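You operate a simulated robot arm through the tools that you are given. There is no shell and no other tool.

Carry out the task below with a simulated robot arm. There is one attempt and no reset: what you move stays moved.

JOB
Mix a 10 L batch with two measures of Leaf feed.
Fine: fill to the line or a little over and close Water, water before granules; run it until it shows Mixed, then switch Mains off; lid, Speed dial and Drain stay.

Only the result counts: the job must be done as asked and must still hold three seconds after the hand-in. Knocking over, shifting, dropping, spilling or breaking anything else fails it. Lids that push on must go on centred and level and be pressed home; caps that screw on are set level and turned clockwise until they are tight.

ROBOT AND FRAMES
A 6-joint arm with a two-finger gripper, fixed in place. Base frame: the origin is at the foot of the arm, x ahead of it, y to its left, z up. Lengths are in m, angles in rad, forces in N, time in s.
Its first joint turns from -2.897 to 2.897 rad. Payload 2.45 kg.
Tool frame: the origin (TCP) lies between the finger pads and is the grasp point; the fingertips stand 0.02 m ahead of it; z points along the fingers, y is the line along which they close. The gripper opens to 0.14 m. The gripper's body begins 0.168 m behind the TCP.
Orientation is that of the tool frame in the base frame, as [roll, pitch, yaw] about the fixed x, y, z axes, in that order (R = Rz(yaw) Ry(pitch) Rx(roll)). With the fingers straight down and closing along the base's y, the tool's x points along the base's -x, its y along +y and its z along -z.

CONTROLS
- The arm moves only by the tool move_arm. Its argument "rows" is a list of rows, each a list of 7 numbers: the shift along the tool's x, y, z in m, then the turn, a rotation vector about the tool's x, y, z in rad, then the opening, from 0 (shut) to 1 (fully open). In form: [[tx, ty, tz, ax, ay, az, grip], ...]. A call has 1 to 20 rows; each row shifts and turns the commanded pose from where the row before left it, along the tool's axes as they then stand. Rows are played at 5 a second. More than 0.05 m and 0.15 rad between two rows, or a gripper value outside its range, and nothing of the call is played. A pose out of reach is approached as far as the arm can. The call stops where the force on the tool passes 90 N (or 10 N more than at its start, if that is more) or the arm is blocked; 0.2 s more then pass. The fingers move at their own pace (about 0.045 m/s each) and stop on an object; they squeeze with about 43 N. The grip force told is the motor's: it shows also when the fingers shut on nothing. Time passes only in rows, and 0.2 s behind the last, so rows that do not move let the fingers close. It gives the time, the measured TCP pose, the force on the tool (base axes), the opening and the grip force at its end, in the units of the frame above (readings bear some noise), with the torque about the TCP (base axes, N m) and any sound that the robot's microphone picked up, and new pictures: "views" is both (left out), scene, wrist or none.
- Cameras (640 x 400 px; columns grow to the right, rows downward): "scene" is fixed at [0.0498, -0.5015, 1.4704]; the picture's right is [0.41, -0.91, 0.00], its down [-0.22, -0.10, -0.97] and it looks along [0.89, 0.40, -0.24] (base axes); focal length 312 px, centre (320, 200). "wrist" rides on the gripper at [0.078, 0.011, -0.209] in the tool frame; the picture's right is [-0.14, 0.99, 0.00], its down [-0.92, -0.13, -0.37] and it looks along [-0.37, -0.05, 0.93] (tool axes); focal length 280 px, centre (320, 200). There is no depth. A picture from a camera that has moved, and an enlarged one, comes with that camera's place and axes in the base frame and with its lens.
- enlarge(camera, box): a new picture of the part [left, top, right, bottom] of that camera's present view, enlarged. The clock stands still meanwhile.
- sign_off(): hands the job in; it is judged then, once.

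Nothing tells you positions but the pictures and the camera data. Unless the task says otherwise, let go and move clear before handing in.

The tools are called after "Request:" by a JSON object that holds its "api" and its "payload". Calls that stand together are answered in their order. move_arm: Moves the arm, as the interface text tells. Its arguments: {"type":"object","properties":{"rows":{"type":"array"},"views":{"type":"string","enum":["both","scene","wrist","none"]}},"required":["rows"]} The other tools are called the same way: enlarge (camera, box) takes an enlarged picture of a part of a camera's view; sign_off () hands the job in.

At the start:

```text
time: 0.0
tool_pos: [0.5645, 0.0447, 1.4765]
ee_rot: [3.14, 0.003, 3.141]
contact_force: [0.5, 0.5, -0.1]
ft_torque: [0.03, -0.01, -0.01]
opening: 0.1399
grasp_force: 0.0
```

scene: 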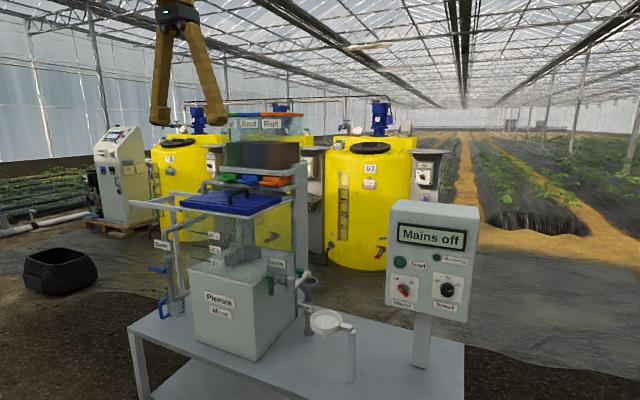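
wrist: 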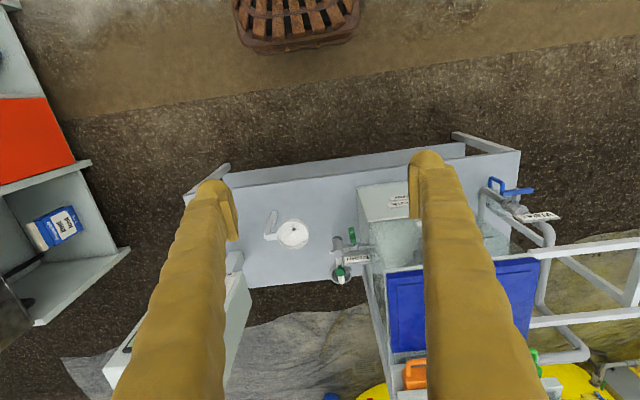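

The scene shows a mixer with a blue lid, a Water valve on the left, three hoppers (Leaf/Root/Fruit?) above, a control box with Mains, Start, Speed on the right. I'll enlarge the important parts before moving.

Request:
{"api": "enlarge", "payload": {"camera": "scene", "box": [120, 100, 320, 225]}}

Request:
{"api": "enlarge", "payload": {"camera": "scene", "box": [370, 190, 490, 330]}}

Request:
{"api": "enlarge", "payload": {"camera": "scene", "box": [130, 200, 370, 390]}}

Request:
{"api": "enlarge", "payload": {"camera": "wrist", "box": [180, 120, 640, 400]}}

```text
3.20 times, centred on (220, 162) of scene
camera zoom: at [0.0498, -0.5015, 1.4704], right [0.41, -0.91, 0.0], down [-0.22, -0.1, -0.97], along [0.89, 0.4, -0.24], focal length 999 px, centre (640, 320)
```

zoom: 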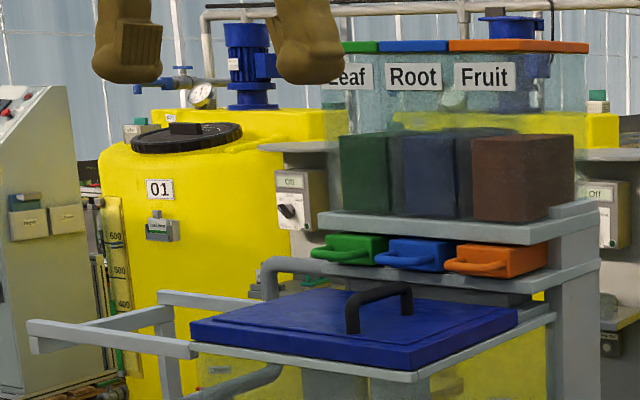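

```text
2.86 times, centred on (430, 260) of scene
camera zoom: at [0.0498, -0.5015, 1.4704], right [0.41, -0.91, 0.0], down [-0.22, -0.1, -0.97], along [0.89, 0.4, -0.24], focal length 892 px, centre (6, 29)
```

zoom: 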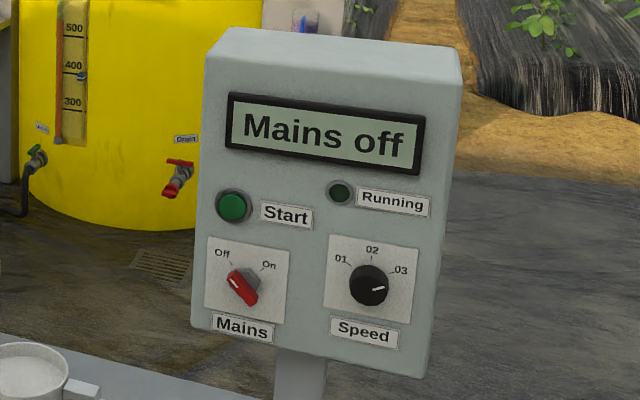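

```text
2.11 times, centred on (250, 295) of scene
camera zoom: at [0.0498, -0.5015, 1.4704], right [0.41, -0.91, 0.0], down [-0.22, -0.1, -0.97], along [0.89, 0.4, -0.24], focal length 657 px, centre (467, 0)
```

zoom: 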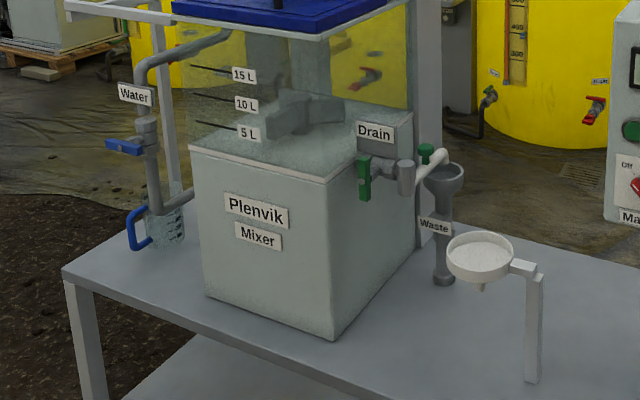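

```text
1.39 times, centred on (410, 260) of wrist
camera zoom: at [0.4848, 0.0553, 1.685], right [0.14, 0.99, 0.0], down [0.92, -0.13, 0.37], along [0.37, -0.05, -0.93], focal length 390 px, centre (195, 116)
```

zoom: 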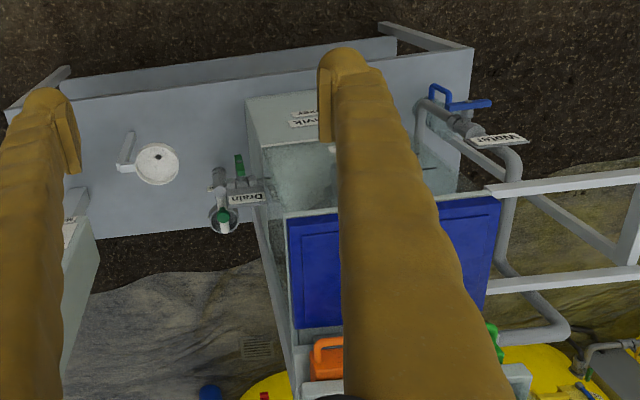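

The lid lies closed over the glass tank (front-right corner near x 0.90, y 0.15, z 1.15), and the dish stands near (0.97, -0.11, 0.77). I'll zoom in on the drawers, the water valve and the hoppers for how they work.

Request:
{"api": "enlarge", "payload": {"camera": "scene", "box": [210, 100, 320, 210]}}

Request:
{"api": "enlarge", "payload": {"camera": "scene", "box": [130, 190, 220, 330]}}

Request:
{"api": "enlarge", "payload": {"camera": "scene", "box": [180, 190, 300, 290]}}

Request:
{"api": "enlarge", "payload": {"camera": "wrist", "box": [320, 160, 580, 400]}}

Request:
{"api": "enlarge", "payload": {"camera": "scene", "box": [250, 250, 370, 390]}}

```text
3.64 times, centred on (265, 155) of scene
camera zoom: at [0.0498, -0.5015, 1.4704], right [0.41, -0.91, 0.0], down [-0.22, -0.1, -0.97], along [0.89, 0.4, -0.24], focal length 1135 px, centre (520, 364)
```

zoom: 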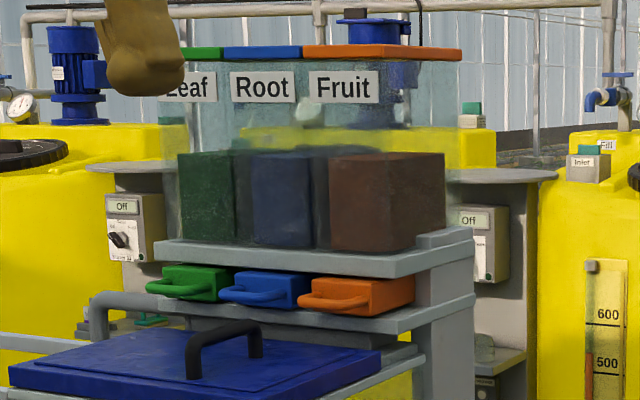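

```text
2.86 times, centred on (175, 260) of scene
camera zoom: at [0.0498, -0.5015, 1.4704], right [0.41, -0.91, 0.0], down [-0.22, -0.1, -0.97], along [0.89, 0.4, -0.24], focal length 892 px, centre (734, 29)
```

zoom: 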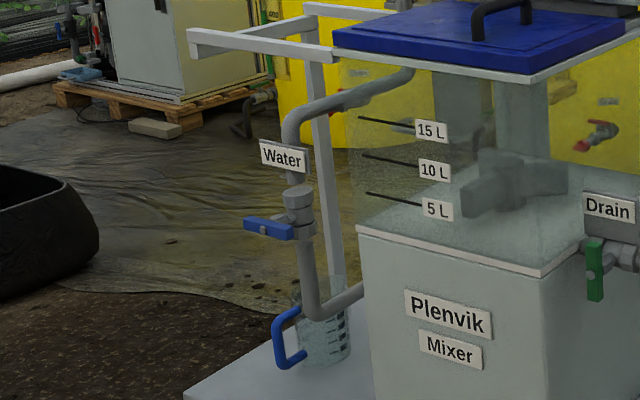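

```text
4.00 times, centred on (240, 240) of scene
camera zoom: at [0.0498, -0.5015, 1.4704], right [0.41, -0.91, 0.0], down [-0.22, -0.1, -0.97], along [0.89, 0.4, -0.24], focal length 1249 px, centre (640, 40)
```

zoom: 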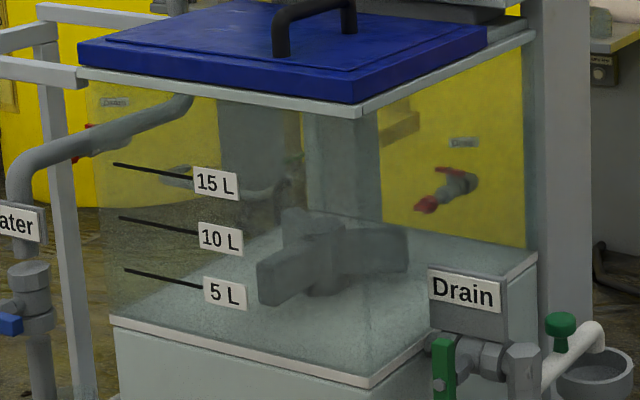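

```text
1.67 times, centred on (450, 280) of wrist
camera zoom: at [0.4848, 0.0553, 1.685], right [0.14, 0.99, 0.0], down [0.92, -0.13, 0.37], along [0.37, -0.05, -0.93], focal length 467 px, centre (103, 67)
```

zoom: 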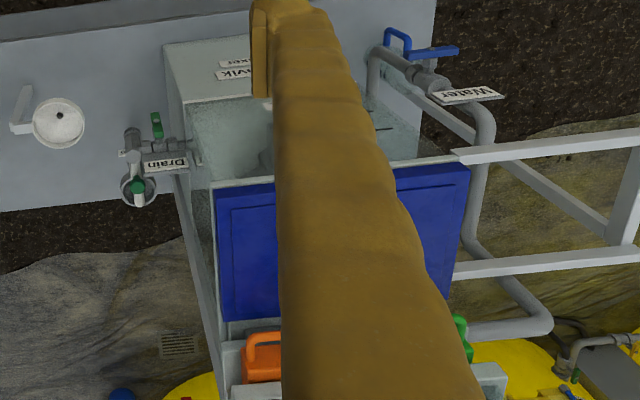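

```text
2.86 times, centred on (310, 320) of scene
camera zoom: at [0.0498, -0.5015, 1.4704], right [0.41, -0.91, 0.0], down [-0.22, -0.1, -0.97], along [0.89, 0.4, -0.24], focal length 892 px, centre (349, -143)
```

zoom: 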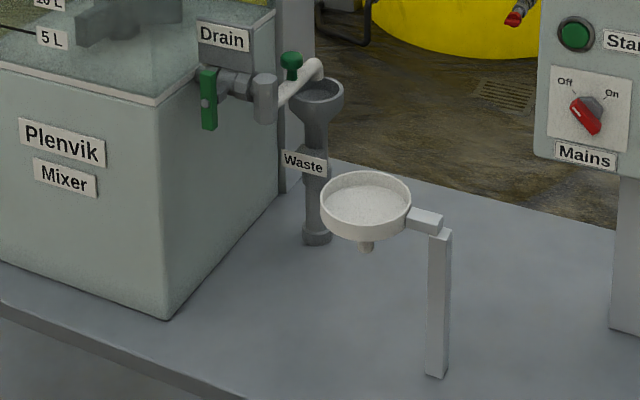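

The valve lever sits near (0.86, 0.65, 0.88), and the Leaf (green) drawer is the leftmost one just behind the lid. I'll pitch the tool to point forward, well away from everything, to get better views and to test reach.

Request:
{"api": "move_arm", "payload": {"rows": [[0, 0, 0, 0, -0.1428, 0, 1], [0, 0, 0, 0, -0.1428, 0, 1], [0, 0, 0, 0, -0.1428, 0, 1], [0, 0, 0, 0, -0.1428, 0, 1], [0, 0, 0, 0, -0.1428, 0, 1], [0, 0, 0, 0, -0.1428, 0, 1]]}}

```text
time: 1.4
tool_pos: [0.5639, 0.0436, 1.4765]
ee_rot: [-3.14, 0.861, -3.139]
contact_force: [-0.3, -1.1, -0.1]
ft_torque: [-0.01, 0.0, 0.01]
opening: 0.1402
grasp_force: 0.0
camera wrist: at [0.354, 0.0544, 1.5532], right [0.09, 0.99, 0.1], down [0.32, -0.13, 0.94], along [0.94, -0.05, -0.33], focal length 280 px, centre (320, 200)
```

scene: 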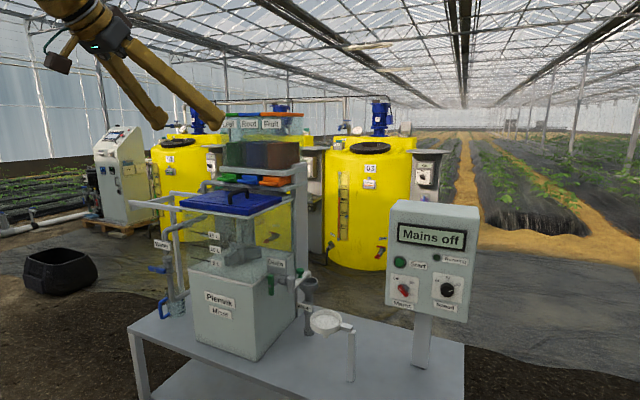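
wrist: 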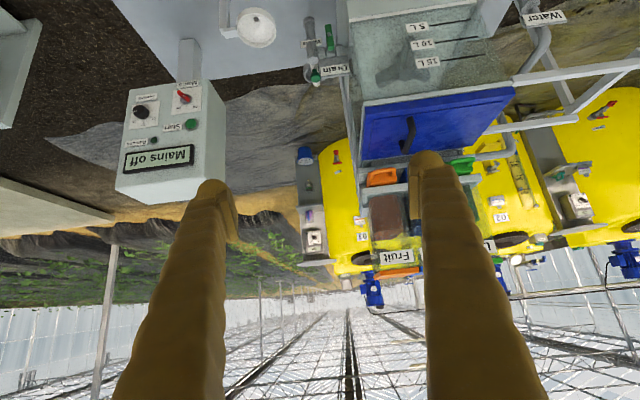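

The forward pitch works and the panel triangulates to Mains near (1.03, -0.365, 0.93) and Start near (1.04, -0.35, 1.02). Next I bring the tool level and turn it toward the Water valve, stopping well short, for a close look.

Request:
{"api": "move_arm", "payload": {"rows": [[0, 0.03, 0, 0, -0.1427, 0, 1], [0, 0.03, 0, 0, -0.1427, 0, 1], [0, 0.03, 0, 0, -0.1427, 0, 1], [0, 0.03, 0, 0, -0.1427, 0, 1], [0, 0.03, 0, 0, -0.1427, 0, 1], [0.04, 0, 0, -0.15, 0, 0, 1], [0.04, 0, 0, -0.15, 0, 0, 1], [0.04, 0, 0, -0.15, 0, 0, 1], [0.04, 0, 0, -0.15, 0, 0, 1], [0.035, 0.026, 0.02, 0, 0, 0, 1], [0.035, 0.026, 0.02, 0, 0, 0, 1], [0.035, 0.026, 0.02, 0, 0, 0, 1], [0.035, 0.026, 0.02, 0, 0, 0, 1], [0.035, 0.026, 0.02, 0, 0, 0, 1]]}}

```text
time: 4.4
tool_pos: [0.6046, 0.3912, 1.1922]
ee_rot: [-2.861, 1.567, -2.517]
contact_force: [1.3, -0.3, -0.2]
ft_torque: [-0.04, 0.02, -0.03]
opening: 0.1404
grasp_force: 0.1
out of reach, approached as far as the arm can: row 8, 9, 13
camera wrist: at [0.4038, 0.3293, 1.115], right [-0.33, 0.93, 0.14], down [-0.3, -0.24, 0.92], along [0.89, 0.27, 0.36], focal length 280 px, centre (320, 200)
```

scene: 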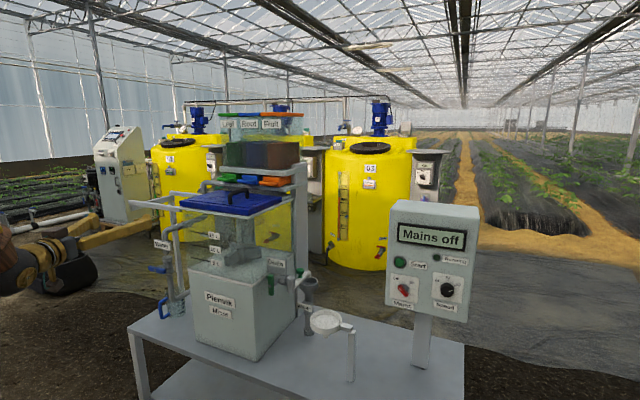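
wrist: 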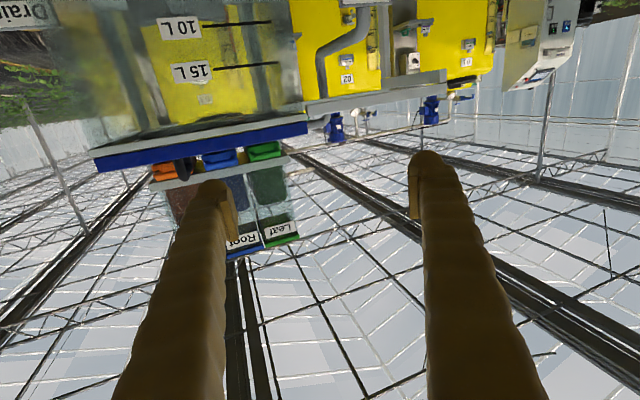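

The tool is level, but the camera hangs underneath and looks upward, and the inner reach limit clipped some rows. I'll roll the tool half a turn about its own axis so the camera sits on top and looks slightly down.

Request:
{"api": "move_arm", "payload": {"rows": [[0, 0, 0, 0, 0, 0.15, 1], [0, 0, 0, 0, 0, 0.15, 1], [0, 0, 0, 0, 0, 0.15, 1], [0, 0, 0, 0, 0, 0.15, 1], [0, 0, 0, 0, 0, 0.15, 1], [0, 0, 0, 0, 0, 0.15, 1], [0, 0, 0, 0, 0, 0.15, 1], [0, 0, 0, 0, 0, 0.15, 1], [0, 0, 0, 0, 0, 0.15, 1], [0, 0, 0, 0, 0, 0.15, 1], [0, 0, 0, 0, 0, 0.15, 1], [0, 0, 0, 0, 0, 0.15, 1], [0, 0, 0, 0, 0, 0.15, 1], [0, 0, 0, 0, 0, 0.15, 1], [0, 0, 0, 0, 0, 0.15, 1], [0, 0, 0, 0, 0, 0.15, 1], [0, 0, 0, 0, 0, 0.15, 1], [0, 0, 0, 0, 0, 0.15, 1], [0, 0, 0, 0, 0, 0.15, 1], [0, 0, 0, 0, 0, 0.15, 1]]}}

```text
time: 8.6
tool_pos: [0.5902, 0.2094, 1.6994]
ee_rot: [2.186, -1.268, 1.311]
contact_force: [-0.6, 0.1, -0.8]
ft_torque: [-0.01, 0.01, 0.0]
opening: 0.1401
grasp_force: 0.0
out of reach, approached as far as the arm can: row 2, 3, 4, 5, 6, 7, 8, 9, 10, 11, 12, 13, 14, 15, 16, 17, 18, 19, 20
camera wrist: at [0.4039, 0.1554, 1.8123], right [0.34, -0.93, 0.11], down [-0.46, -0.27, -0.85], along [0.82, 0.24, -0.52], focal length 280 px, centre (320, 200)
```

scene: 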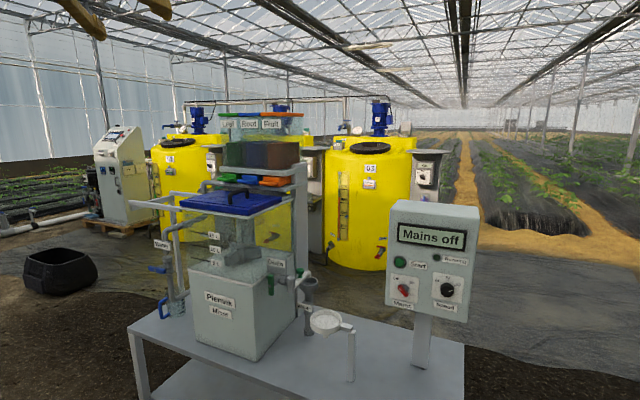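
wrist: 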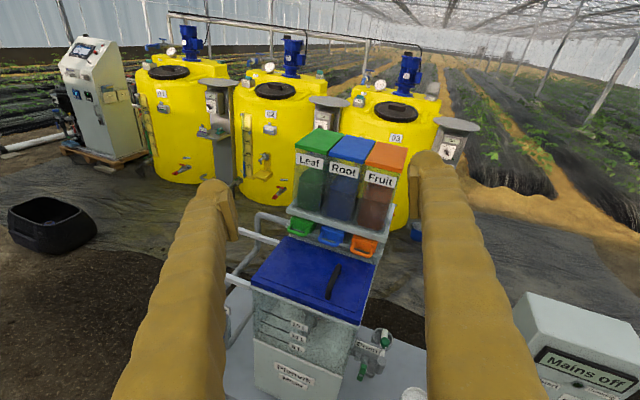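

The roll wandered upward to z 1.70 because of reach, but the camera is now upright with a clear view of the hoppers, lid and tank. I'll enlarge this view before continuing.

Request:
{"api": "enlarge", "payload": {"camera": "wrist", "box": [220, 120, 430, 280]}}

Request:
{"api": "enlarge", "payload": {"camera": "wrist", "box": [210, 240, 440, 400]}}

Request:
{"api": "enlarge", "payload": {"camera": "wrist", "box": [500, 280, 640, 400]}}

```text
2.50 times, centred on (325, 200) of wrist
camera zoom: at [0.4039, 0.1554, 1.8123], right [0.34, -0.93, 0.11], down [-0.46, -0.27, -0.85], along [0.82, 0.24, -0.52], focal length 701 px, centre (308, 200)
```

zoom: 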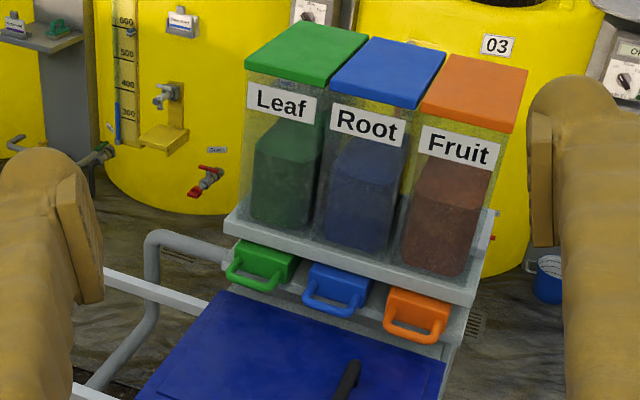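

```text
2.50 times, centred on (325, 320) of wrist
camera zoom: at [0.4039, 0.1554, 1.8123], right [0.34, -0.93, 0.11], down [-0.46, -0.27, -0.85], along [0.82, 0.24, -0.52], focal length 701 px, centre (308, -100)
```

zoom: 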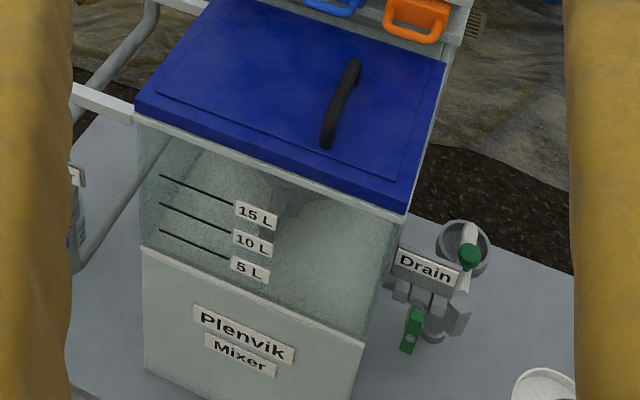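

```text
3.33 times, centred on (570, 340) of wrist
camera zoom: at [0.4039, 0.1554, 1.8123], right [0.34, -0.93, 0.11], down [-0.46, -0.27, -0.85], along [0.82, 0.24, -0.52], focal length 935 px, centre (-513, -267)
```

zoom: 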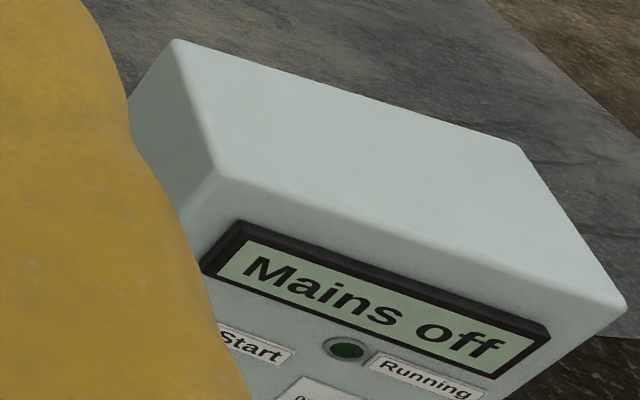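

The hoppers' drawers are clear: the Leaf handle is near (1.09, 0.42, 1.23), Root about 0.31 and Fruit about 0.205 in y. I now level the roll and move down to the left, staying at x ≤ 0.72, to view the Water valve.

Request:
{"api": "move_arm", "payload": {"rows": [[0, 0, 0, 0, 0, 0.125, 1], [0, 0, 0, 0, 0, 0.125, 1], [-0.0338, -0.0246, 0.0243, 0, 0, 0, 1], [-0.0338, -0.0246, 0.0243, 0, 0, 0, 1], [-0.0338, -0.0246, 0.0243, 0, 0, 0, 1], [-0.0338, -0.0246, 0.0243, 0, 0, 0, 1], [-0.0338, -0.0246, 0.0243, 0, 0, 0, 1], [-0.0338, -0.0246, 0.0243, 0, 0, 0, 1], [-0.0338, -0.0246, 0.0243, 0, 0, 0, 1], [-0.0338, -0.0246, 0.0243, 0, 0, 0, 1], [-0.0338, -0.0246, 0.0243, 0, 0, 0, 1], [-0.0338, -0.0246, 0.0243, 0, 0, 0, 1]]}}

```text
time: 11.2
tool_pos: [0.7187, 0.3987, 1.3167]
ee_rot: [3.134, -1.4, 0.326]
contact_force: [0.0, 0.4, 0.1]
ft_torque: [0.01, 0.0, 0.05]
opening: 0.1399
grasp_force: 0.1
out of reach, approached as far as the arm can: row 1, 2, 3, 4, 5, 6, 7
camera wrist: at [0.5388, 0.3276, 1.4296], right [0.29, -0.95, -0.13], down [-0.53, -0.04, -0.85], along [0.8, 0.31, -0.52], focal length 280 px, centre (320, 200)
```

scene: 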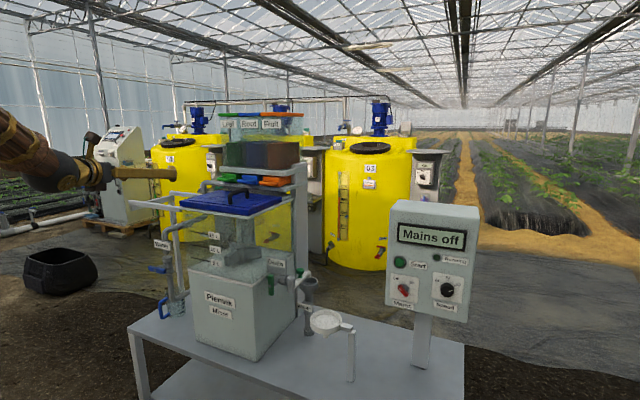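
wrist: 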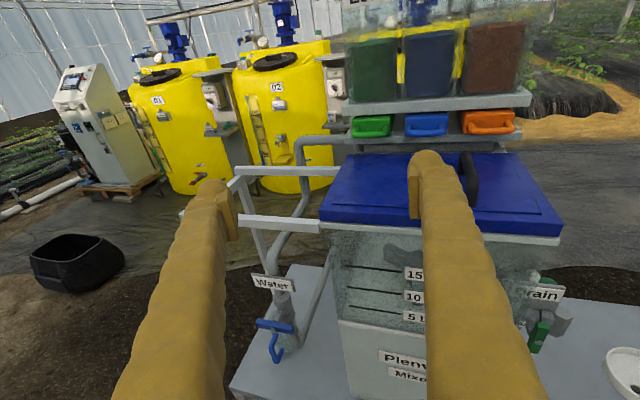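

The view is upright now, with the Water valve in sight at lower centre-left. I'll enlarge the valve and the drawers.

Request:
{"api": "enlarge", "payload": {"camera": "wrist", "box": [220, 220, 350, 380]}}

Request:
{"api": "enlarge", "payload": {"camera": "wrist", "box": [310, 60, 550, 220]}}

```text
2.50 times, centred on (285, 300) of wrist
camera zoom: at [0.5388, 0.3276, 1.4296], right [0.29, -0.95, -0.13], down [-0.53, -0.04, -0.85], along [0.8, 0.31, -0.52], focal length 701 px, centre (408, -50)
```

zoom: 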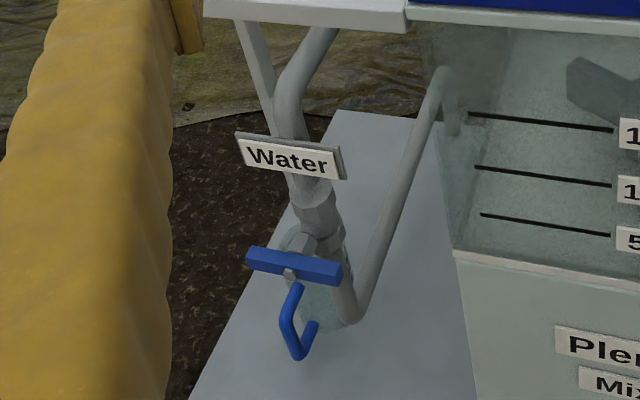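

```text
2.50 times, centred on (430, 140) of wrist
camera zoom: at [0.5388, 0.3276, 1.4296], right [0.29, -0.95, -0.13], down [-0.53, -0.04, -0.85], along [0.8, 0.31, -0.52], focal length 701 px, centre (45, 350)
```

zoom: 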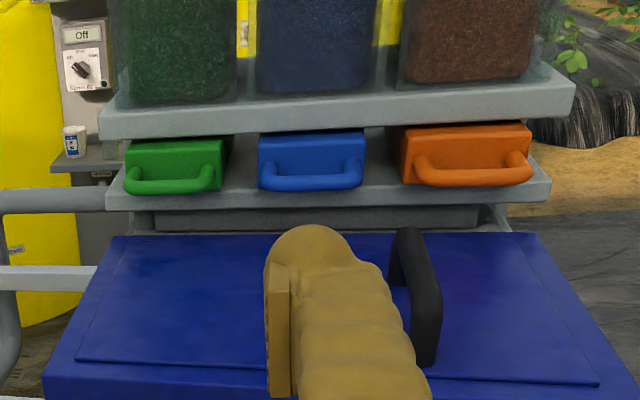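

The Water handle is a blue bar about 0.09 m long on a stem facing the robot, centred near (0.88, 0.63, 0.855), crosswise to the vertical pipe and so closed. I'll move in front of it, stop short at x about 0.74 and aim straight along +x.

Request:
{"api": "move_arm", "payload": {"rows": [[-0.0356, -0.0261, 0.0182, 0, 0, 0, 1], [-0.0356, -0.0261, 0.0182, 0, 0, 0, 1], [-0.0356, -0.0261, 0.0182, 0, 0, 0, 1], [-0.0356, -0.0261, 0.0182, 0, 0, 0, 1], [-0.0356, -0.0261, 0.0182, 0, 0, 0, 1], [-0.0356, -0.0261, 0.0182, 0, 0, 0, 1], [-0.0356, -0.0261, 0.0182, 0, 0, 0, 1], [0, 0, 0, -0.107, 0.0567, 0.0185, 1], [0, 0, 0, -0.107, 0.0567, 0.0185, 1], [0, 0, 0, -0.107, 0.0567, 0.0185, 1]]}}

```text
time: 13.4
tool_pos: [0.7455, 0.5965, 1.0499]
ee_rot: [-1.682, -1.546, -1.468]
contact_force: [0.4, -0.2, 1.2]
ft_torque: [-0.05, 0.0, 0.02]
opening: 0.1396
grasp_force: 0.1
camera wrist: at [0.5355, 0.5848, 1.1272], right [-0.01, -0.99, -0.16], down [-0.37, 0.16, -0.92], along [0.93, 0.05, -0.37], focal length 280 px, centre (320, 200)
```

scene: 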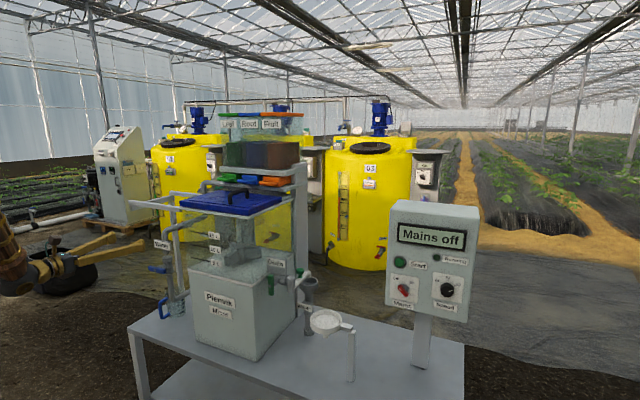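
wrist: 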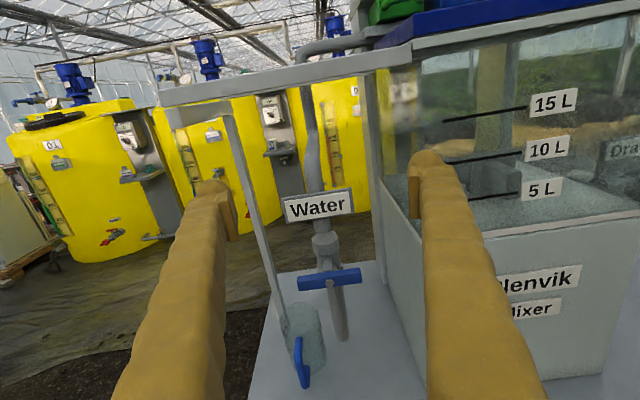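

The bar's centre triangulates to (0.863, 0.610, 0.877), about 0.088 m long, and the jug stands lower left of it. I'll roll the tool a quarter turn here, in clear air, so the fingers can close above and below the bar.

Request:
{"api": "move_arm", "payload": {"rows": [[0, 0, 0, 0, 0, 0.1428, 1], [0, 0, 0, 0, 0, 0.1428, 1], [0, 0, 0, 0, 0, 0.1428, 1], [0, 0, 0, 0, 0, 0.1428, 0.6], [0, 0, 0, 0, 0, 0.1428, 0.6], [0, 0, 0, 0, 0, 0.1428, 0.5], [0, 0, 0, 0, 0, 0.1428, 0.45], [0, 0, 0, 0, 0, 0.1428, 0.45], [0, 0, 0, 0, 0, 0.1428, 0.45], [0, 0, 0, 0, 0, 0.1428, 0.45], [0, 0, 0, 0, 0, 0.1228, 0.45]]}}

```text
time: 15.8
tool_pos: [0.7864, 0.7172, 1.2355]
ee_rot: [-1.767, -0.639, -1.575]
contact_force: [0.0, -0.1, -0.9]
ft_torque: [0.0, 0.02, -0.01]
opening: 0.0631
grasp_force: 0.1
out of reach, approached as far as the arm can: row 3, 4, 5, 6, 7, 8, 9, 10, 11
camera wrist: at [0.5789, 0.6721, 1.3066], right [-0.2, -0.47, -0.86], down [-0.33, 0.86, -0.39], along [0.92, 0.21, -0.32], focal length 280 px, centre (320, 200)
```

scene: 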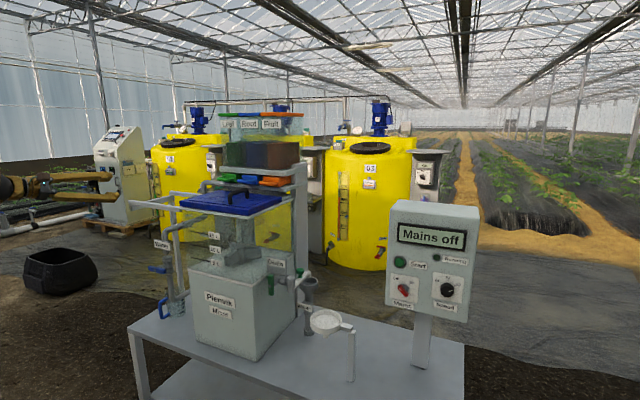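
wrist: 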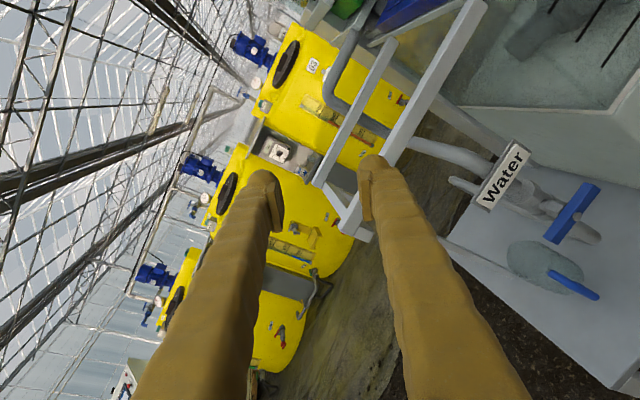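

Rolling that way hits a wrist limit (the arm drifted to z 1.24, clear of everything). I'll roll the other way instead, which also puts the fingers above and below the bar.

Request:
{"api": "move_arm", "payload": {"rows": [[0, 0, 0, 0, 0, -0.147, 0.45], [0, 0, 0, 0, 0, -0.147, 0.45], [0, 0, 0, 0, 0, -0.147, 0.45], [0, 0, 0, 0, 0, -0.147, 0.45], [0, 0, 0, 0, 0, -0.147, 0.45], [0, 0, 0, 0, 0, -0.147, 0.45], [0, 0, 0, 0, 0, -0.147, 0.45], [0, 0, 0, 0, 0, -0.147, 0.45], [0, 0, 0, 0, 0, -0.147, 0.45], [0, 0, 0, 0, 0, -0.147, 0.45], [0, 0, 0, 0, 0, -0.147, 0.45], [0, 0, 0, 0, 0, -0.147, 0.45], [0, 0, 0, 0, 0, -0.147, 0.45], [0, 0, 0, 0, 0, -0.147, 0.45], [0, 0, 0, 0, 0, -0.147, 0.45], [0, 0, 0, 0, 0, -0.147, 0.45], [0, 0, 0, 0, 0, -0.147, 0.45]]}}

```text
time: 19.4
tool_pos: [0.7853, 0.7168, 1.2357]
ee_rot: [1.73, 0.008, 1.45]
contact_force: [-0.8, 0.3, 0.6]
ft_torque: [0.02, 0.02, 0.01]
opening: 0.063
grasp_force: 0.0
camera wrist: at [0.5918, 0.8184, 1.2789], right [0.14, -0.15, 0.98], down [-0.49, -0.87, -0.06], along [0.86, -0.47, -0.19], focal length 280 px, centre (320, 200)
```

scene: 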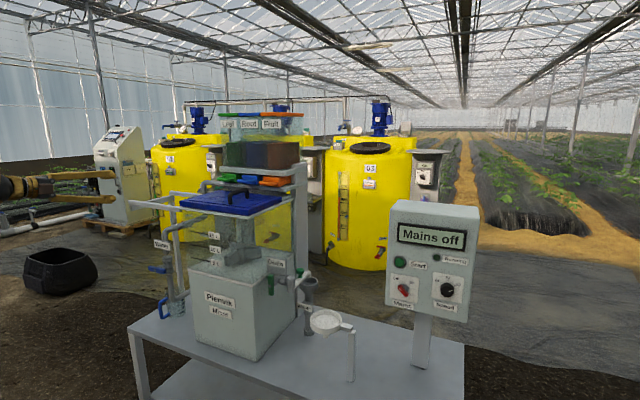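
wrist: 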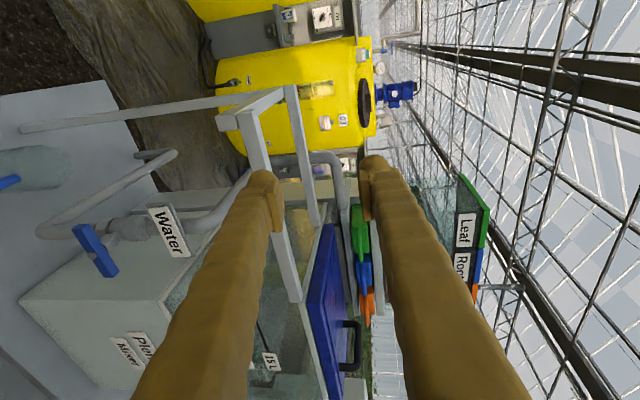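

No reach trouble this way. I'll square the tool up to point along +x and descend in front of the bar, with the fingertips stopping about 0.05 m short of it.

Request:
{"api": "move_arm", "payload": {"rows": [[0, 0, 0, -0.079, 0.06, 0, 0.45], [0, 0, 0, -0.079, 0.06, 0, 0.45], [-0.0134, -0.0449, 0, 0, 0, 0, 0.45], [-0.0134, -0.0449, 0, 0, 0, 0, 0.45], [-0.0134, -0.0449, 0, 0, 0, 0, 0.45], [-0.0134, -0.0449, 0, 0, 0, 0, 0.45], [-0.0134, -0.0449, 0, 0, 0, 0, 0.45], [-0.0134, -0.0449, 0, 0, 0, 0, 0.45], [-0.0134, -0.0449, 0, 0, 0, 0, 0.45], [-0.0134, -0.0449, 0, 0, 0, 0, 0.45]]}}

```text
time: 21.6
tool_pos: [0.7844, 0.61, 0.8758]
ee_rot: [1.569, -0.006, 1.568]
contact_force: [-0.6, -0.1, 0.3]
ft_torque: [0.01, 0.04, -0.02]
opening: 0.0628
grasp_force: 0.0
camera wrist: at [0.5752, 0.688, 0.8864], right [0.0, -0.14, 0.99], down [-0.37, -0.92, -0.13], along [0.93, -0.37, -0.05], focal length 280 px, centre (320, 200)
```

scene: 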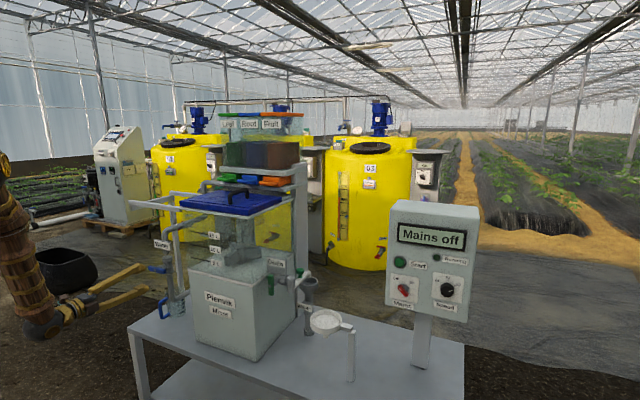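
wrist: 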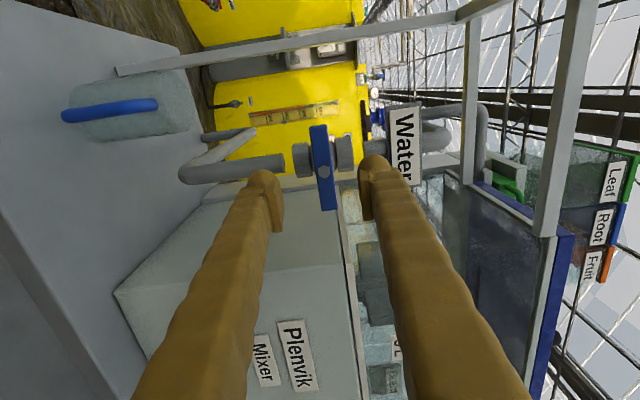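

The bar sits squarely between the fingers in the view, pivot near (0.863, 0.605, 0.88), with pipe nuts just behind it. I'll edge forward and look again before closing.

Request:
{"api": "move_arm", "payload": {"rows": [[-0.005, 0.003, 0.02, 0, 0, 0, 0.45], [0, 0, 0.02, 0, 0, 0, 0.45], [0, 0, 0.015, 0, 0, 0, 0.45], [0, 0, 0.01, 0, 0, 0, 0.45]]}}

Request:
{"api": "enlarge", "payload": {"camera": "wrist", "box": [240, 100, 400, 220]}}

Request:
{"api": "enlarge", "payload": {"camera": "scene", "box": [120, 220, 240, 320]}}

```text
time: 22.6
tool_pos: [0.8529, 0.6054, 0.88]
ee_rot: [1.571, -0.006, 1.57]
contact_force: [-0.4, 0.6, 0.2]
ft_torque: [0.04, -0.02, -0.02]
opening: 0.0631
grasp_force: 0.1
camera wrist: at [0.6425, 0.6835, 0.8906], right [0.0, -0.14, 0.99], down [-0.37, -0.92, -0.13], along [0.93, -0.37, -0.05], focal length 280 px, centre (320, 200)
```

scene: 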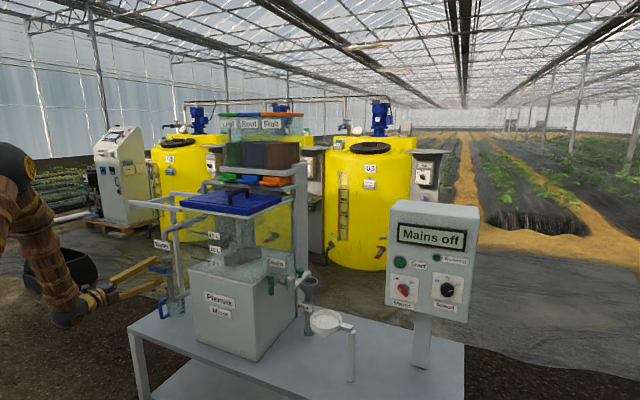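
wrist: 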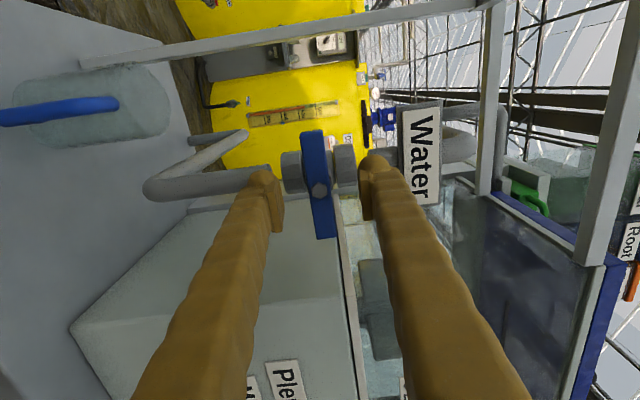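

```text
3.33 times, centred on (320, 160) of wrist
camera zoom: at [0.6425, 0.6835, 0.8906], right [0.0, -0.14, 0.99], down [-0.37, -0.92, -0.13], along [0.93, -0.37, -0.05], focal length 935 px, centre (320, 333)
```

zoom: 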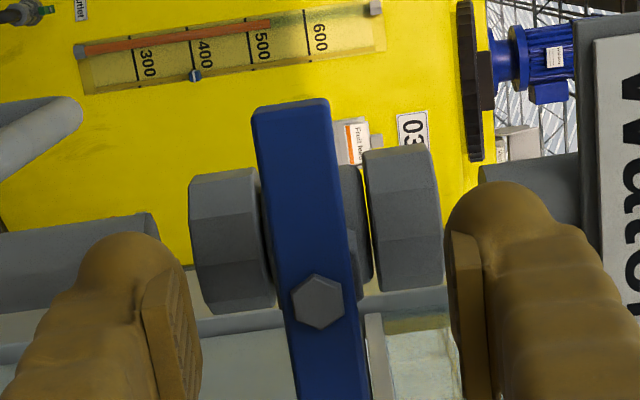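

```text
4.00 times, centred on (180, 270) of scene
camera zoom: at [0.0498, -0.5015, 1.4704], right [0.41, -0.91, 0.0], down [-0.22, -0.1, -0.97], along [0.89, 0.4, -0.24], focal length 1249 px, centre (880, -80)
```

zoom: 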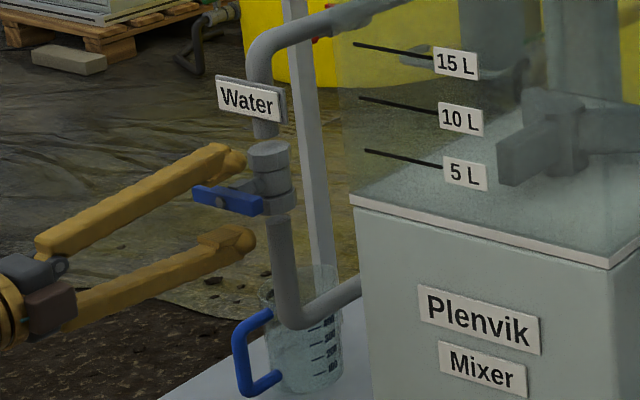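

The bolt head lies near x 0.853 with the pipe nuts about 0.04 m further back, so there is room for the tips. I'll go 9 mm deeper and close on the bar.

Request:
{"api": "move_arm", "payload": {"rows": [[0, 0, 0.009, 0, 0, 0, 0.45], [0, 0, 0, 0, 0, 0, 0.2], [0, 0, 0, 0, 0, 0, 0], [0, 0, 0, 0, 0, 0, 0], [0, 0, 0, 0, 0, 0, 0], [0, 0, 0, 0, 0, 0, 0]]}}

Request:
{"api": "enlarge", "payload": {"camera": "wrist", "box": [240, 100, 400, 220]}}

Request:
{"api": "enlarge", "payload": {"camera": "scene", "box": [120, 200, 280, 320]}}

```text
time: 24.0
tool_pos: [0.8614, 0.6046, 0.8798]
ee_rot: [1.571, -0.006, 1.569]
contact_force: [1.2, 0.9, 2.9]
ft_torque: [-0.04, -0.03, 0.01]
opening: 0.0208
grasp_force: 45.6
camera wrist: at [0.6508, 0.6834, 0.8907], right [0.0, -0.14, 0.99], down [-0.37, -0.92, -0.13], along [0.93, -0.37, -0.05], focal length 280 px, centre (320, 200)
```

scene: 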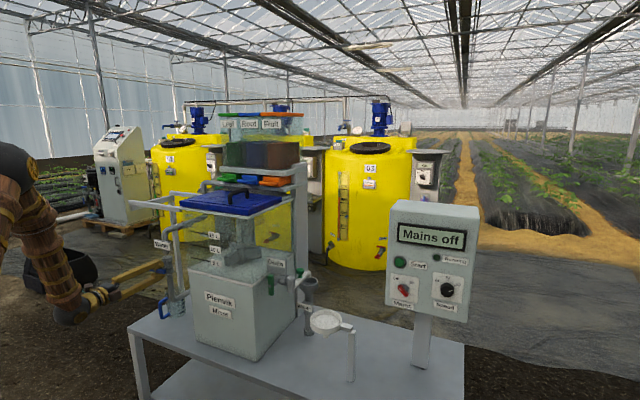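
wrist: 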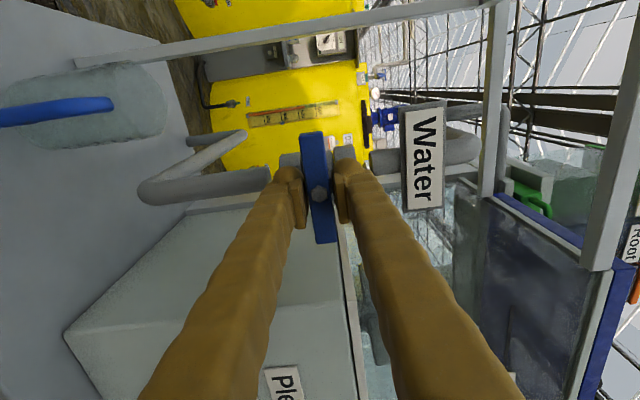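

```text
3.33 times, centred on (320, 160) of wrist
camera zoom: at [0.6508, 0.6834, 0.8907], right [0.0, -0.14, 0.99], down [-0.37, -0.92, -0.13], along [0.93, -0.37, -0.05], focal length 935 px, centre (320, 333)
```

zoom: 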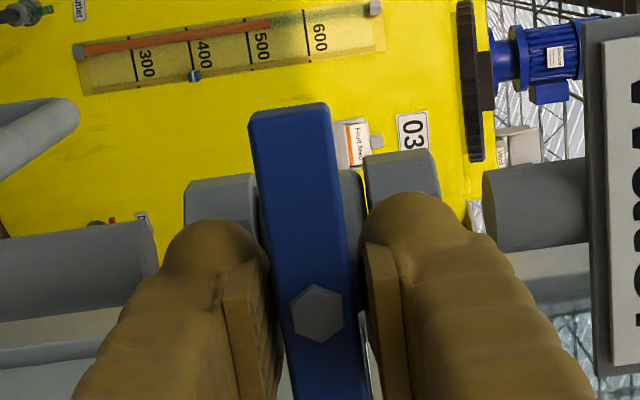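

```text
3.33 times, centred on (200, 260) of scene
camera zoom: at [0.0498, -0.5015, 1.4704], right [0.41, -0.91, 0.0], down [-0.22, -0.1, -0.97], along [0.89, 0.4, -0.24], focal length 1041 px, centre (720, 0)
```

zoom: 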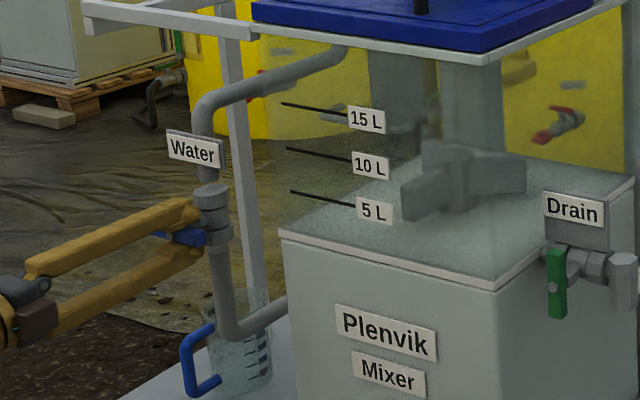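

The bar is gripped (opening 0.021 m, 45 N). I'll try a small counter-clockwise turn to see which way it gives.

Request:
{"api": "move_arm", "payload": {"rows": [[0, 0, 0, 0, 0, -0.08, 0], [0, 0, 0, 0, 0, -0.08, 0]]}}

Request:
{"api": "enlarge", "payload": {"camera": "scene", "box": [120, 200, 280, 320]}}

```text
time: 24.6
tool_pos: [0.8596, 0.6053, 0.881]
ee_rot: [1.57, 0.154, 1.566]
contact_force: [-11.3, -16.0, 15.8]
ft_torque: [0.06, -0.13, 0.05]
opening: 0.0208
grasp_force: 44.7
camera wrist: at [0.651, 0.6846, 0.8785], right [0.0, 0.02, 1.0], down [-0.37, -0.93, 0.02], along [0.93, -0.37, 0.01], focal length 280 px, centre (320, 200)
```

scene: 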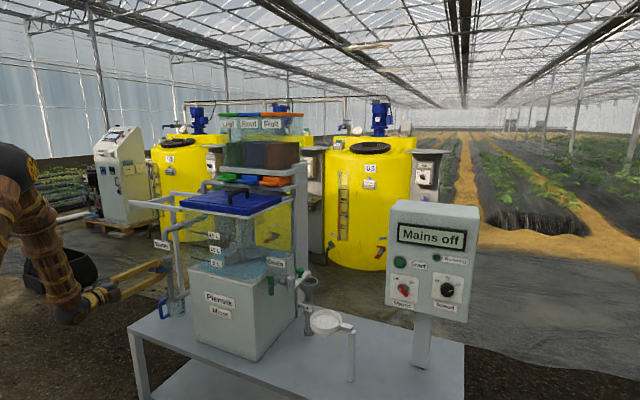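
wrist: 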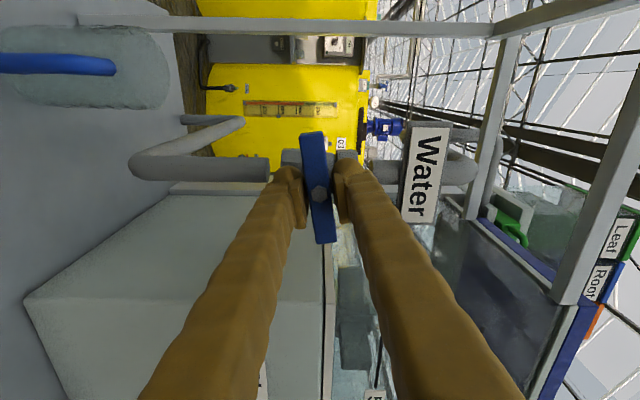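

```text
3.33 times, centred on (200, 260) of scene
camera zoom: at [0.0498, -0.5015, 1.4704], right [0.41, -0.91, 0.0], down [-0.22, -0.1, -0.97], along [0.89, 0.4, -0.24], focal length 1041 px, centre (720, 0)
```

zoom: 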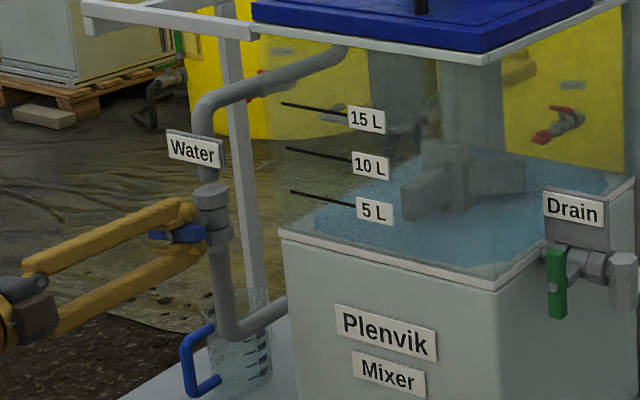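

It gave way counter-clockwise and water is already flowing in at this small opening. I'll hold it here briefly and measure the rate.

Request:
{"api": "move_arm", "payload": {"rows": [[0, 0, 0, 0, 0, 0, 0], [0, 0, 0, 0, 0, 0, 0]], "views": "none"}}

Request:
{"api": "enlarge", "payload": {"camera": "scene", "box": [180, 190, 300, 290]}}

```text
time: 25.2
tool_pos: [0.8614, 0.6052, 0.8805]
ee_rot: [1.568, 0.154, 1.567]
contact_force: [-15.6, -23.9, 23.9]
ft_torque: [0.12, -0.29, -0.35]
opening: 0.0209
grasp_force: 45.1
```

```text
4.00 times, centred on (240, 240) of scene
camera zoom: at [0.0498, -0.5015, 1.4704], right [0.41, -0.91, 0.0], down [-0.22, -0.1, -0.97], along [0.89, 0.4, -0.24], focal length 1249 px, centre (640, 40)
```

zoom: 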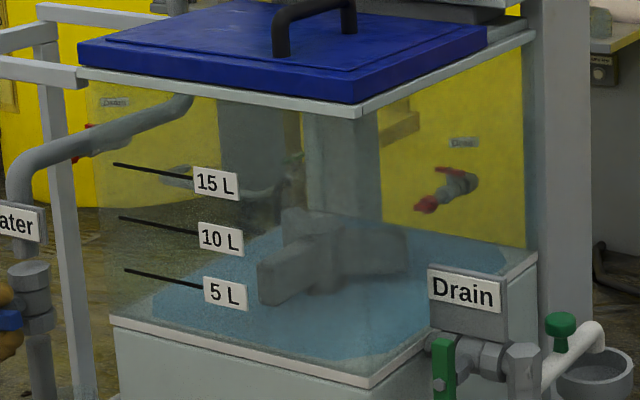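

The water covers the bottom only; I need the rate, so I hold for another second and compare.

Request:
{"api": "move_arm", "payload": {"rows": [[0, 0, 0, 0, 0, 0, 0], [0, 0, 0, 0, 0, 0, 0], [0, 0, 0, 0, 0, 0, 0], [0, 0, 0, 0, 0, 0, 0]], "views": "none"}}

Request:
{"api": "enlarge", "payload": {"camera": "scene", "box": [180, 190, 300, 290]}}

Request:
{"api": "enlarge", "payload": {"camera": "wrist", "box": [240, 100, 640, 400]}}

```text
time: 26.2
tool_pos: [0.8617, 0.6064, 0.8803]
ee_rot: [1.567, 0.154, 1.57]
contact_force: [-9.3, -28.1, 29.7]
ft_torque: [0.11, -0.33, -0.33]
opening: 0.021
grasp_force: 44.9
```

```text
4.00 times, centred on (240, 240) of scene
camera zoom: at [0.0498, -0.5015, 1.4704], right [0.41, -0.91, 0.0], down [-0.22, -0.1, -0.97], along [0.89, 0.4, -0.24], focal length 1249 px, centre (640, 40)
```

zoom: 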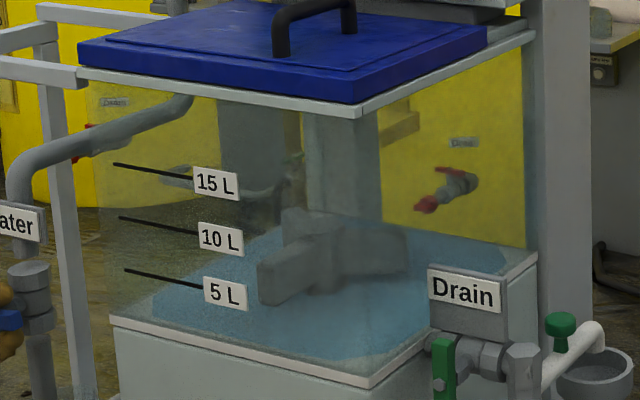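

```text
1.33 times, centred on (440, 250) of wrist
camera zoom: at [0.651, 0.6847, 0.8786], right [0.0, 0.02, 1.0], down [-0.37, -0.93, 0.01], along [0.93, -0.37, 0.01], focal length 374 px, centre (160, 133)
```

zoom: 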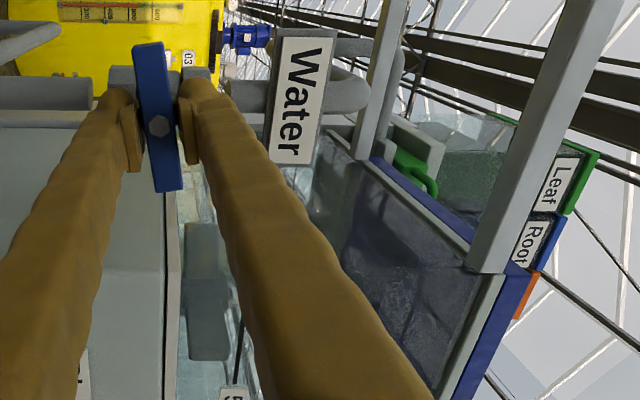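

Level shows no visible rise in a second, so the flow at this small angle is slight. A sideways load of about 40 N has built up, so I'll shift the tool a couple of millimetres to relieve it before turning further.

Request:
{"api": "move_arm", "payload": {"rows": [[-0.002, 0.0015, 0, 0, 0, 0, 0], [0, 0, 0, 0, 0, 0, 0]], "views": "none"}}

Request:
{"api": "enlarge", "payload": {"camera": "scene", "box": [180, 190, 300, 290]}}

```text
time: 26.8
tool_pos: [0.8605, 0.6055, 0.8799]
ee_rot: [1.573, 0.155, 1.572]
contact_force: [12.1, 7.9, 3.6]
ft_torque: [0.01, 0.02, 0.29]
opening: 0.021
grasp_force: 44.6
```

```text
4.00 times, centred on (240, 240) of scene
camera zoom: at [0.0498, -0.5015, 1.4704], right [0.41, -0.91, 0.0], down [-0.22, -0.1, -0.97], along [0.89, 0.4, -0.24], focal length 1249 px, centre (640, 40)
```

zoom: 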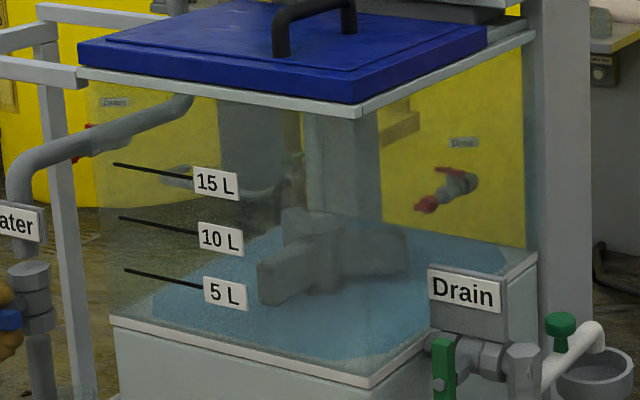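

The load is relieved. I'll open further in a small step and check level and force.

Request:
{"api": "move_arm", "payload": {"rows": [[0, 0, 0, 0, 0, -0.12, 0], [0, 0, 0, 0, 0, -0.12, 0]], "views": "none"}}

Request:
{"api": "enlarge", "payload": {"camera": "scene", "box": [180, 190, 300, 290]}}

```text
time: 27.4
tool_pos: [0.8598, 0.6047, 0.8812]
ee_rot: [1.571, 0.397, 1.572]
contact_force: [8.8, 33.2, 0.7]
ft_torque: [0.07, 0.05, 0.39]
opening: 0.0211
grasp_force: 45.2
```

```text
4.00 times, centred on (240, 240) of scene
camera zoom: at [0.0498, -0.5015, 1.4704], right [0.41, -0.91, 0.0], down [-0.22, -0.1, -0.97], along [0.89, 0.4, -0.24], focal length 1249 px, centre (640, 40)
```

zoom: 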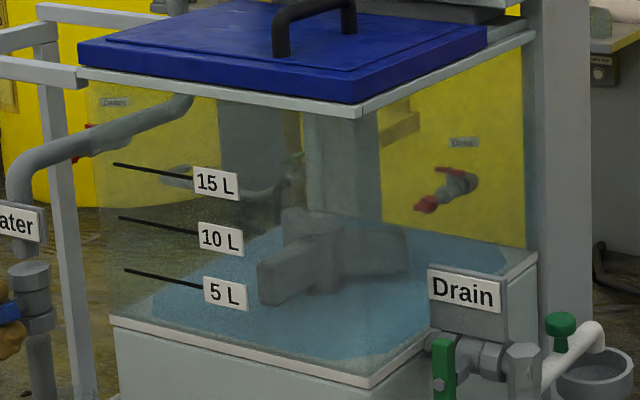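

Still no visible rise, so the flow is gentle. I'll continue opening with a little sideways relief.

Request:
{"api": "move_arm", "payload": {"rows": [[0.0018, 0.0008, 0, 0, 0, -0.13, 0], [0.0005, 0.0003, 0, 0, 0, -0.13, 0]], "views": "none"}}

Request:
{"api": "enlarge", "payload": {"camera": "scene", "box": [180, 190, 300, 290]}}

```text
time: 28.0
tool_pos: [0.8603, 0.6054, 0.883]
ee_rot: [1.568, 0.655, 1.566]
contact_force: [-11.7, 13.3, 11.4]
ft_torque: [0.09, 0.03, 0.36]
opening: 0.0212
grasp_force: 44.8
```

```text
4.00 times, centred on (240, 240) of scene
camera zoom: at [0.0498, -0.5015, 1.4704], right [0.41, -0.91, 0.0], down [-0.22, -0.1, -0.97], along [0.89, 0.4, -0.24], focal length 1249 px, centre (640, 40)
```

zoom: 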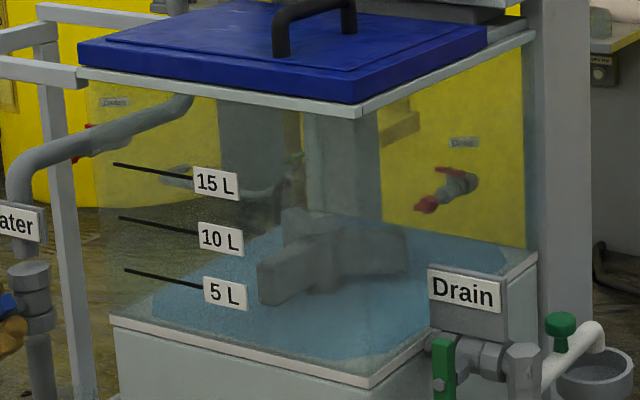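

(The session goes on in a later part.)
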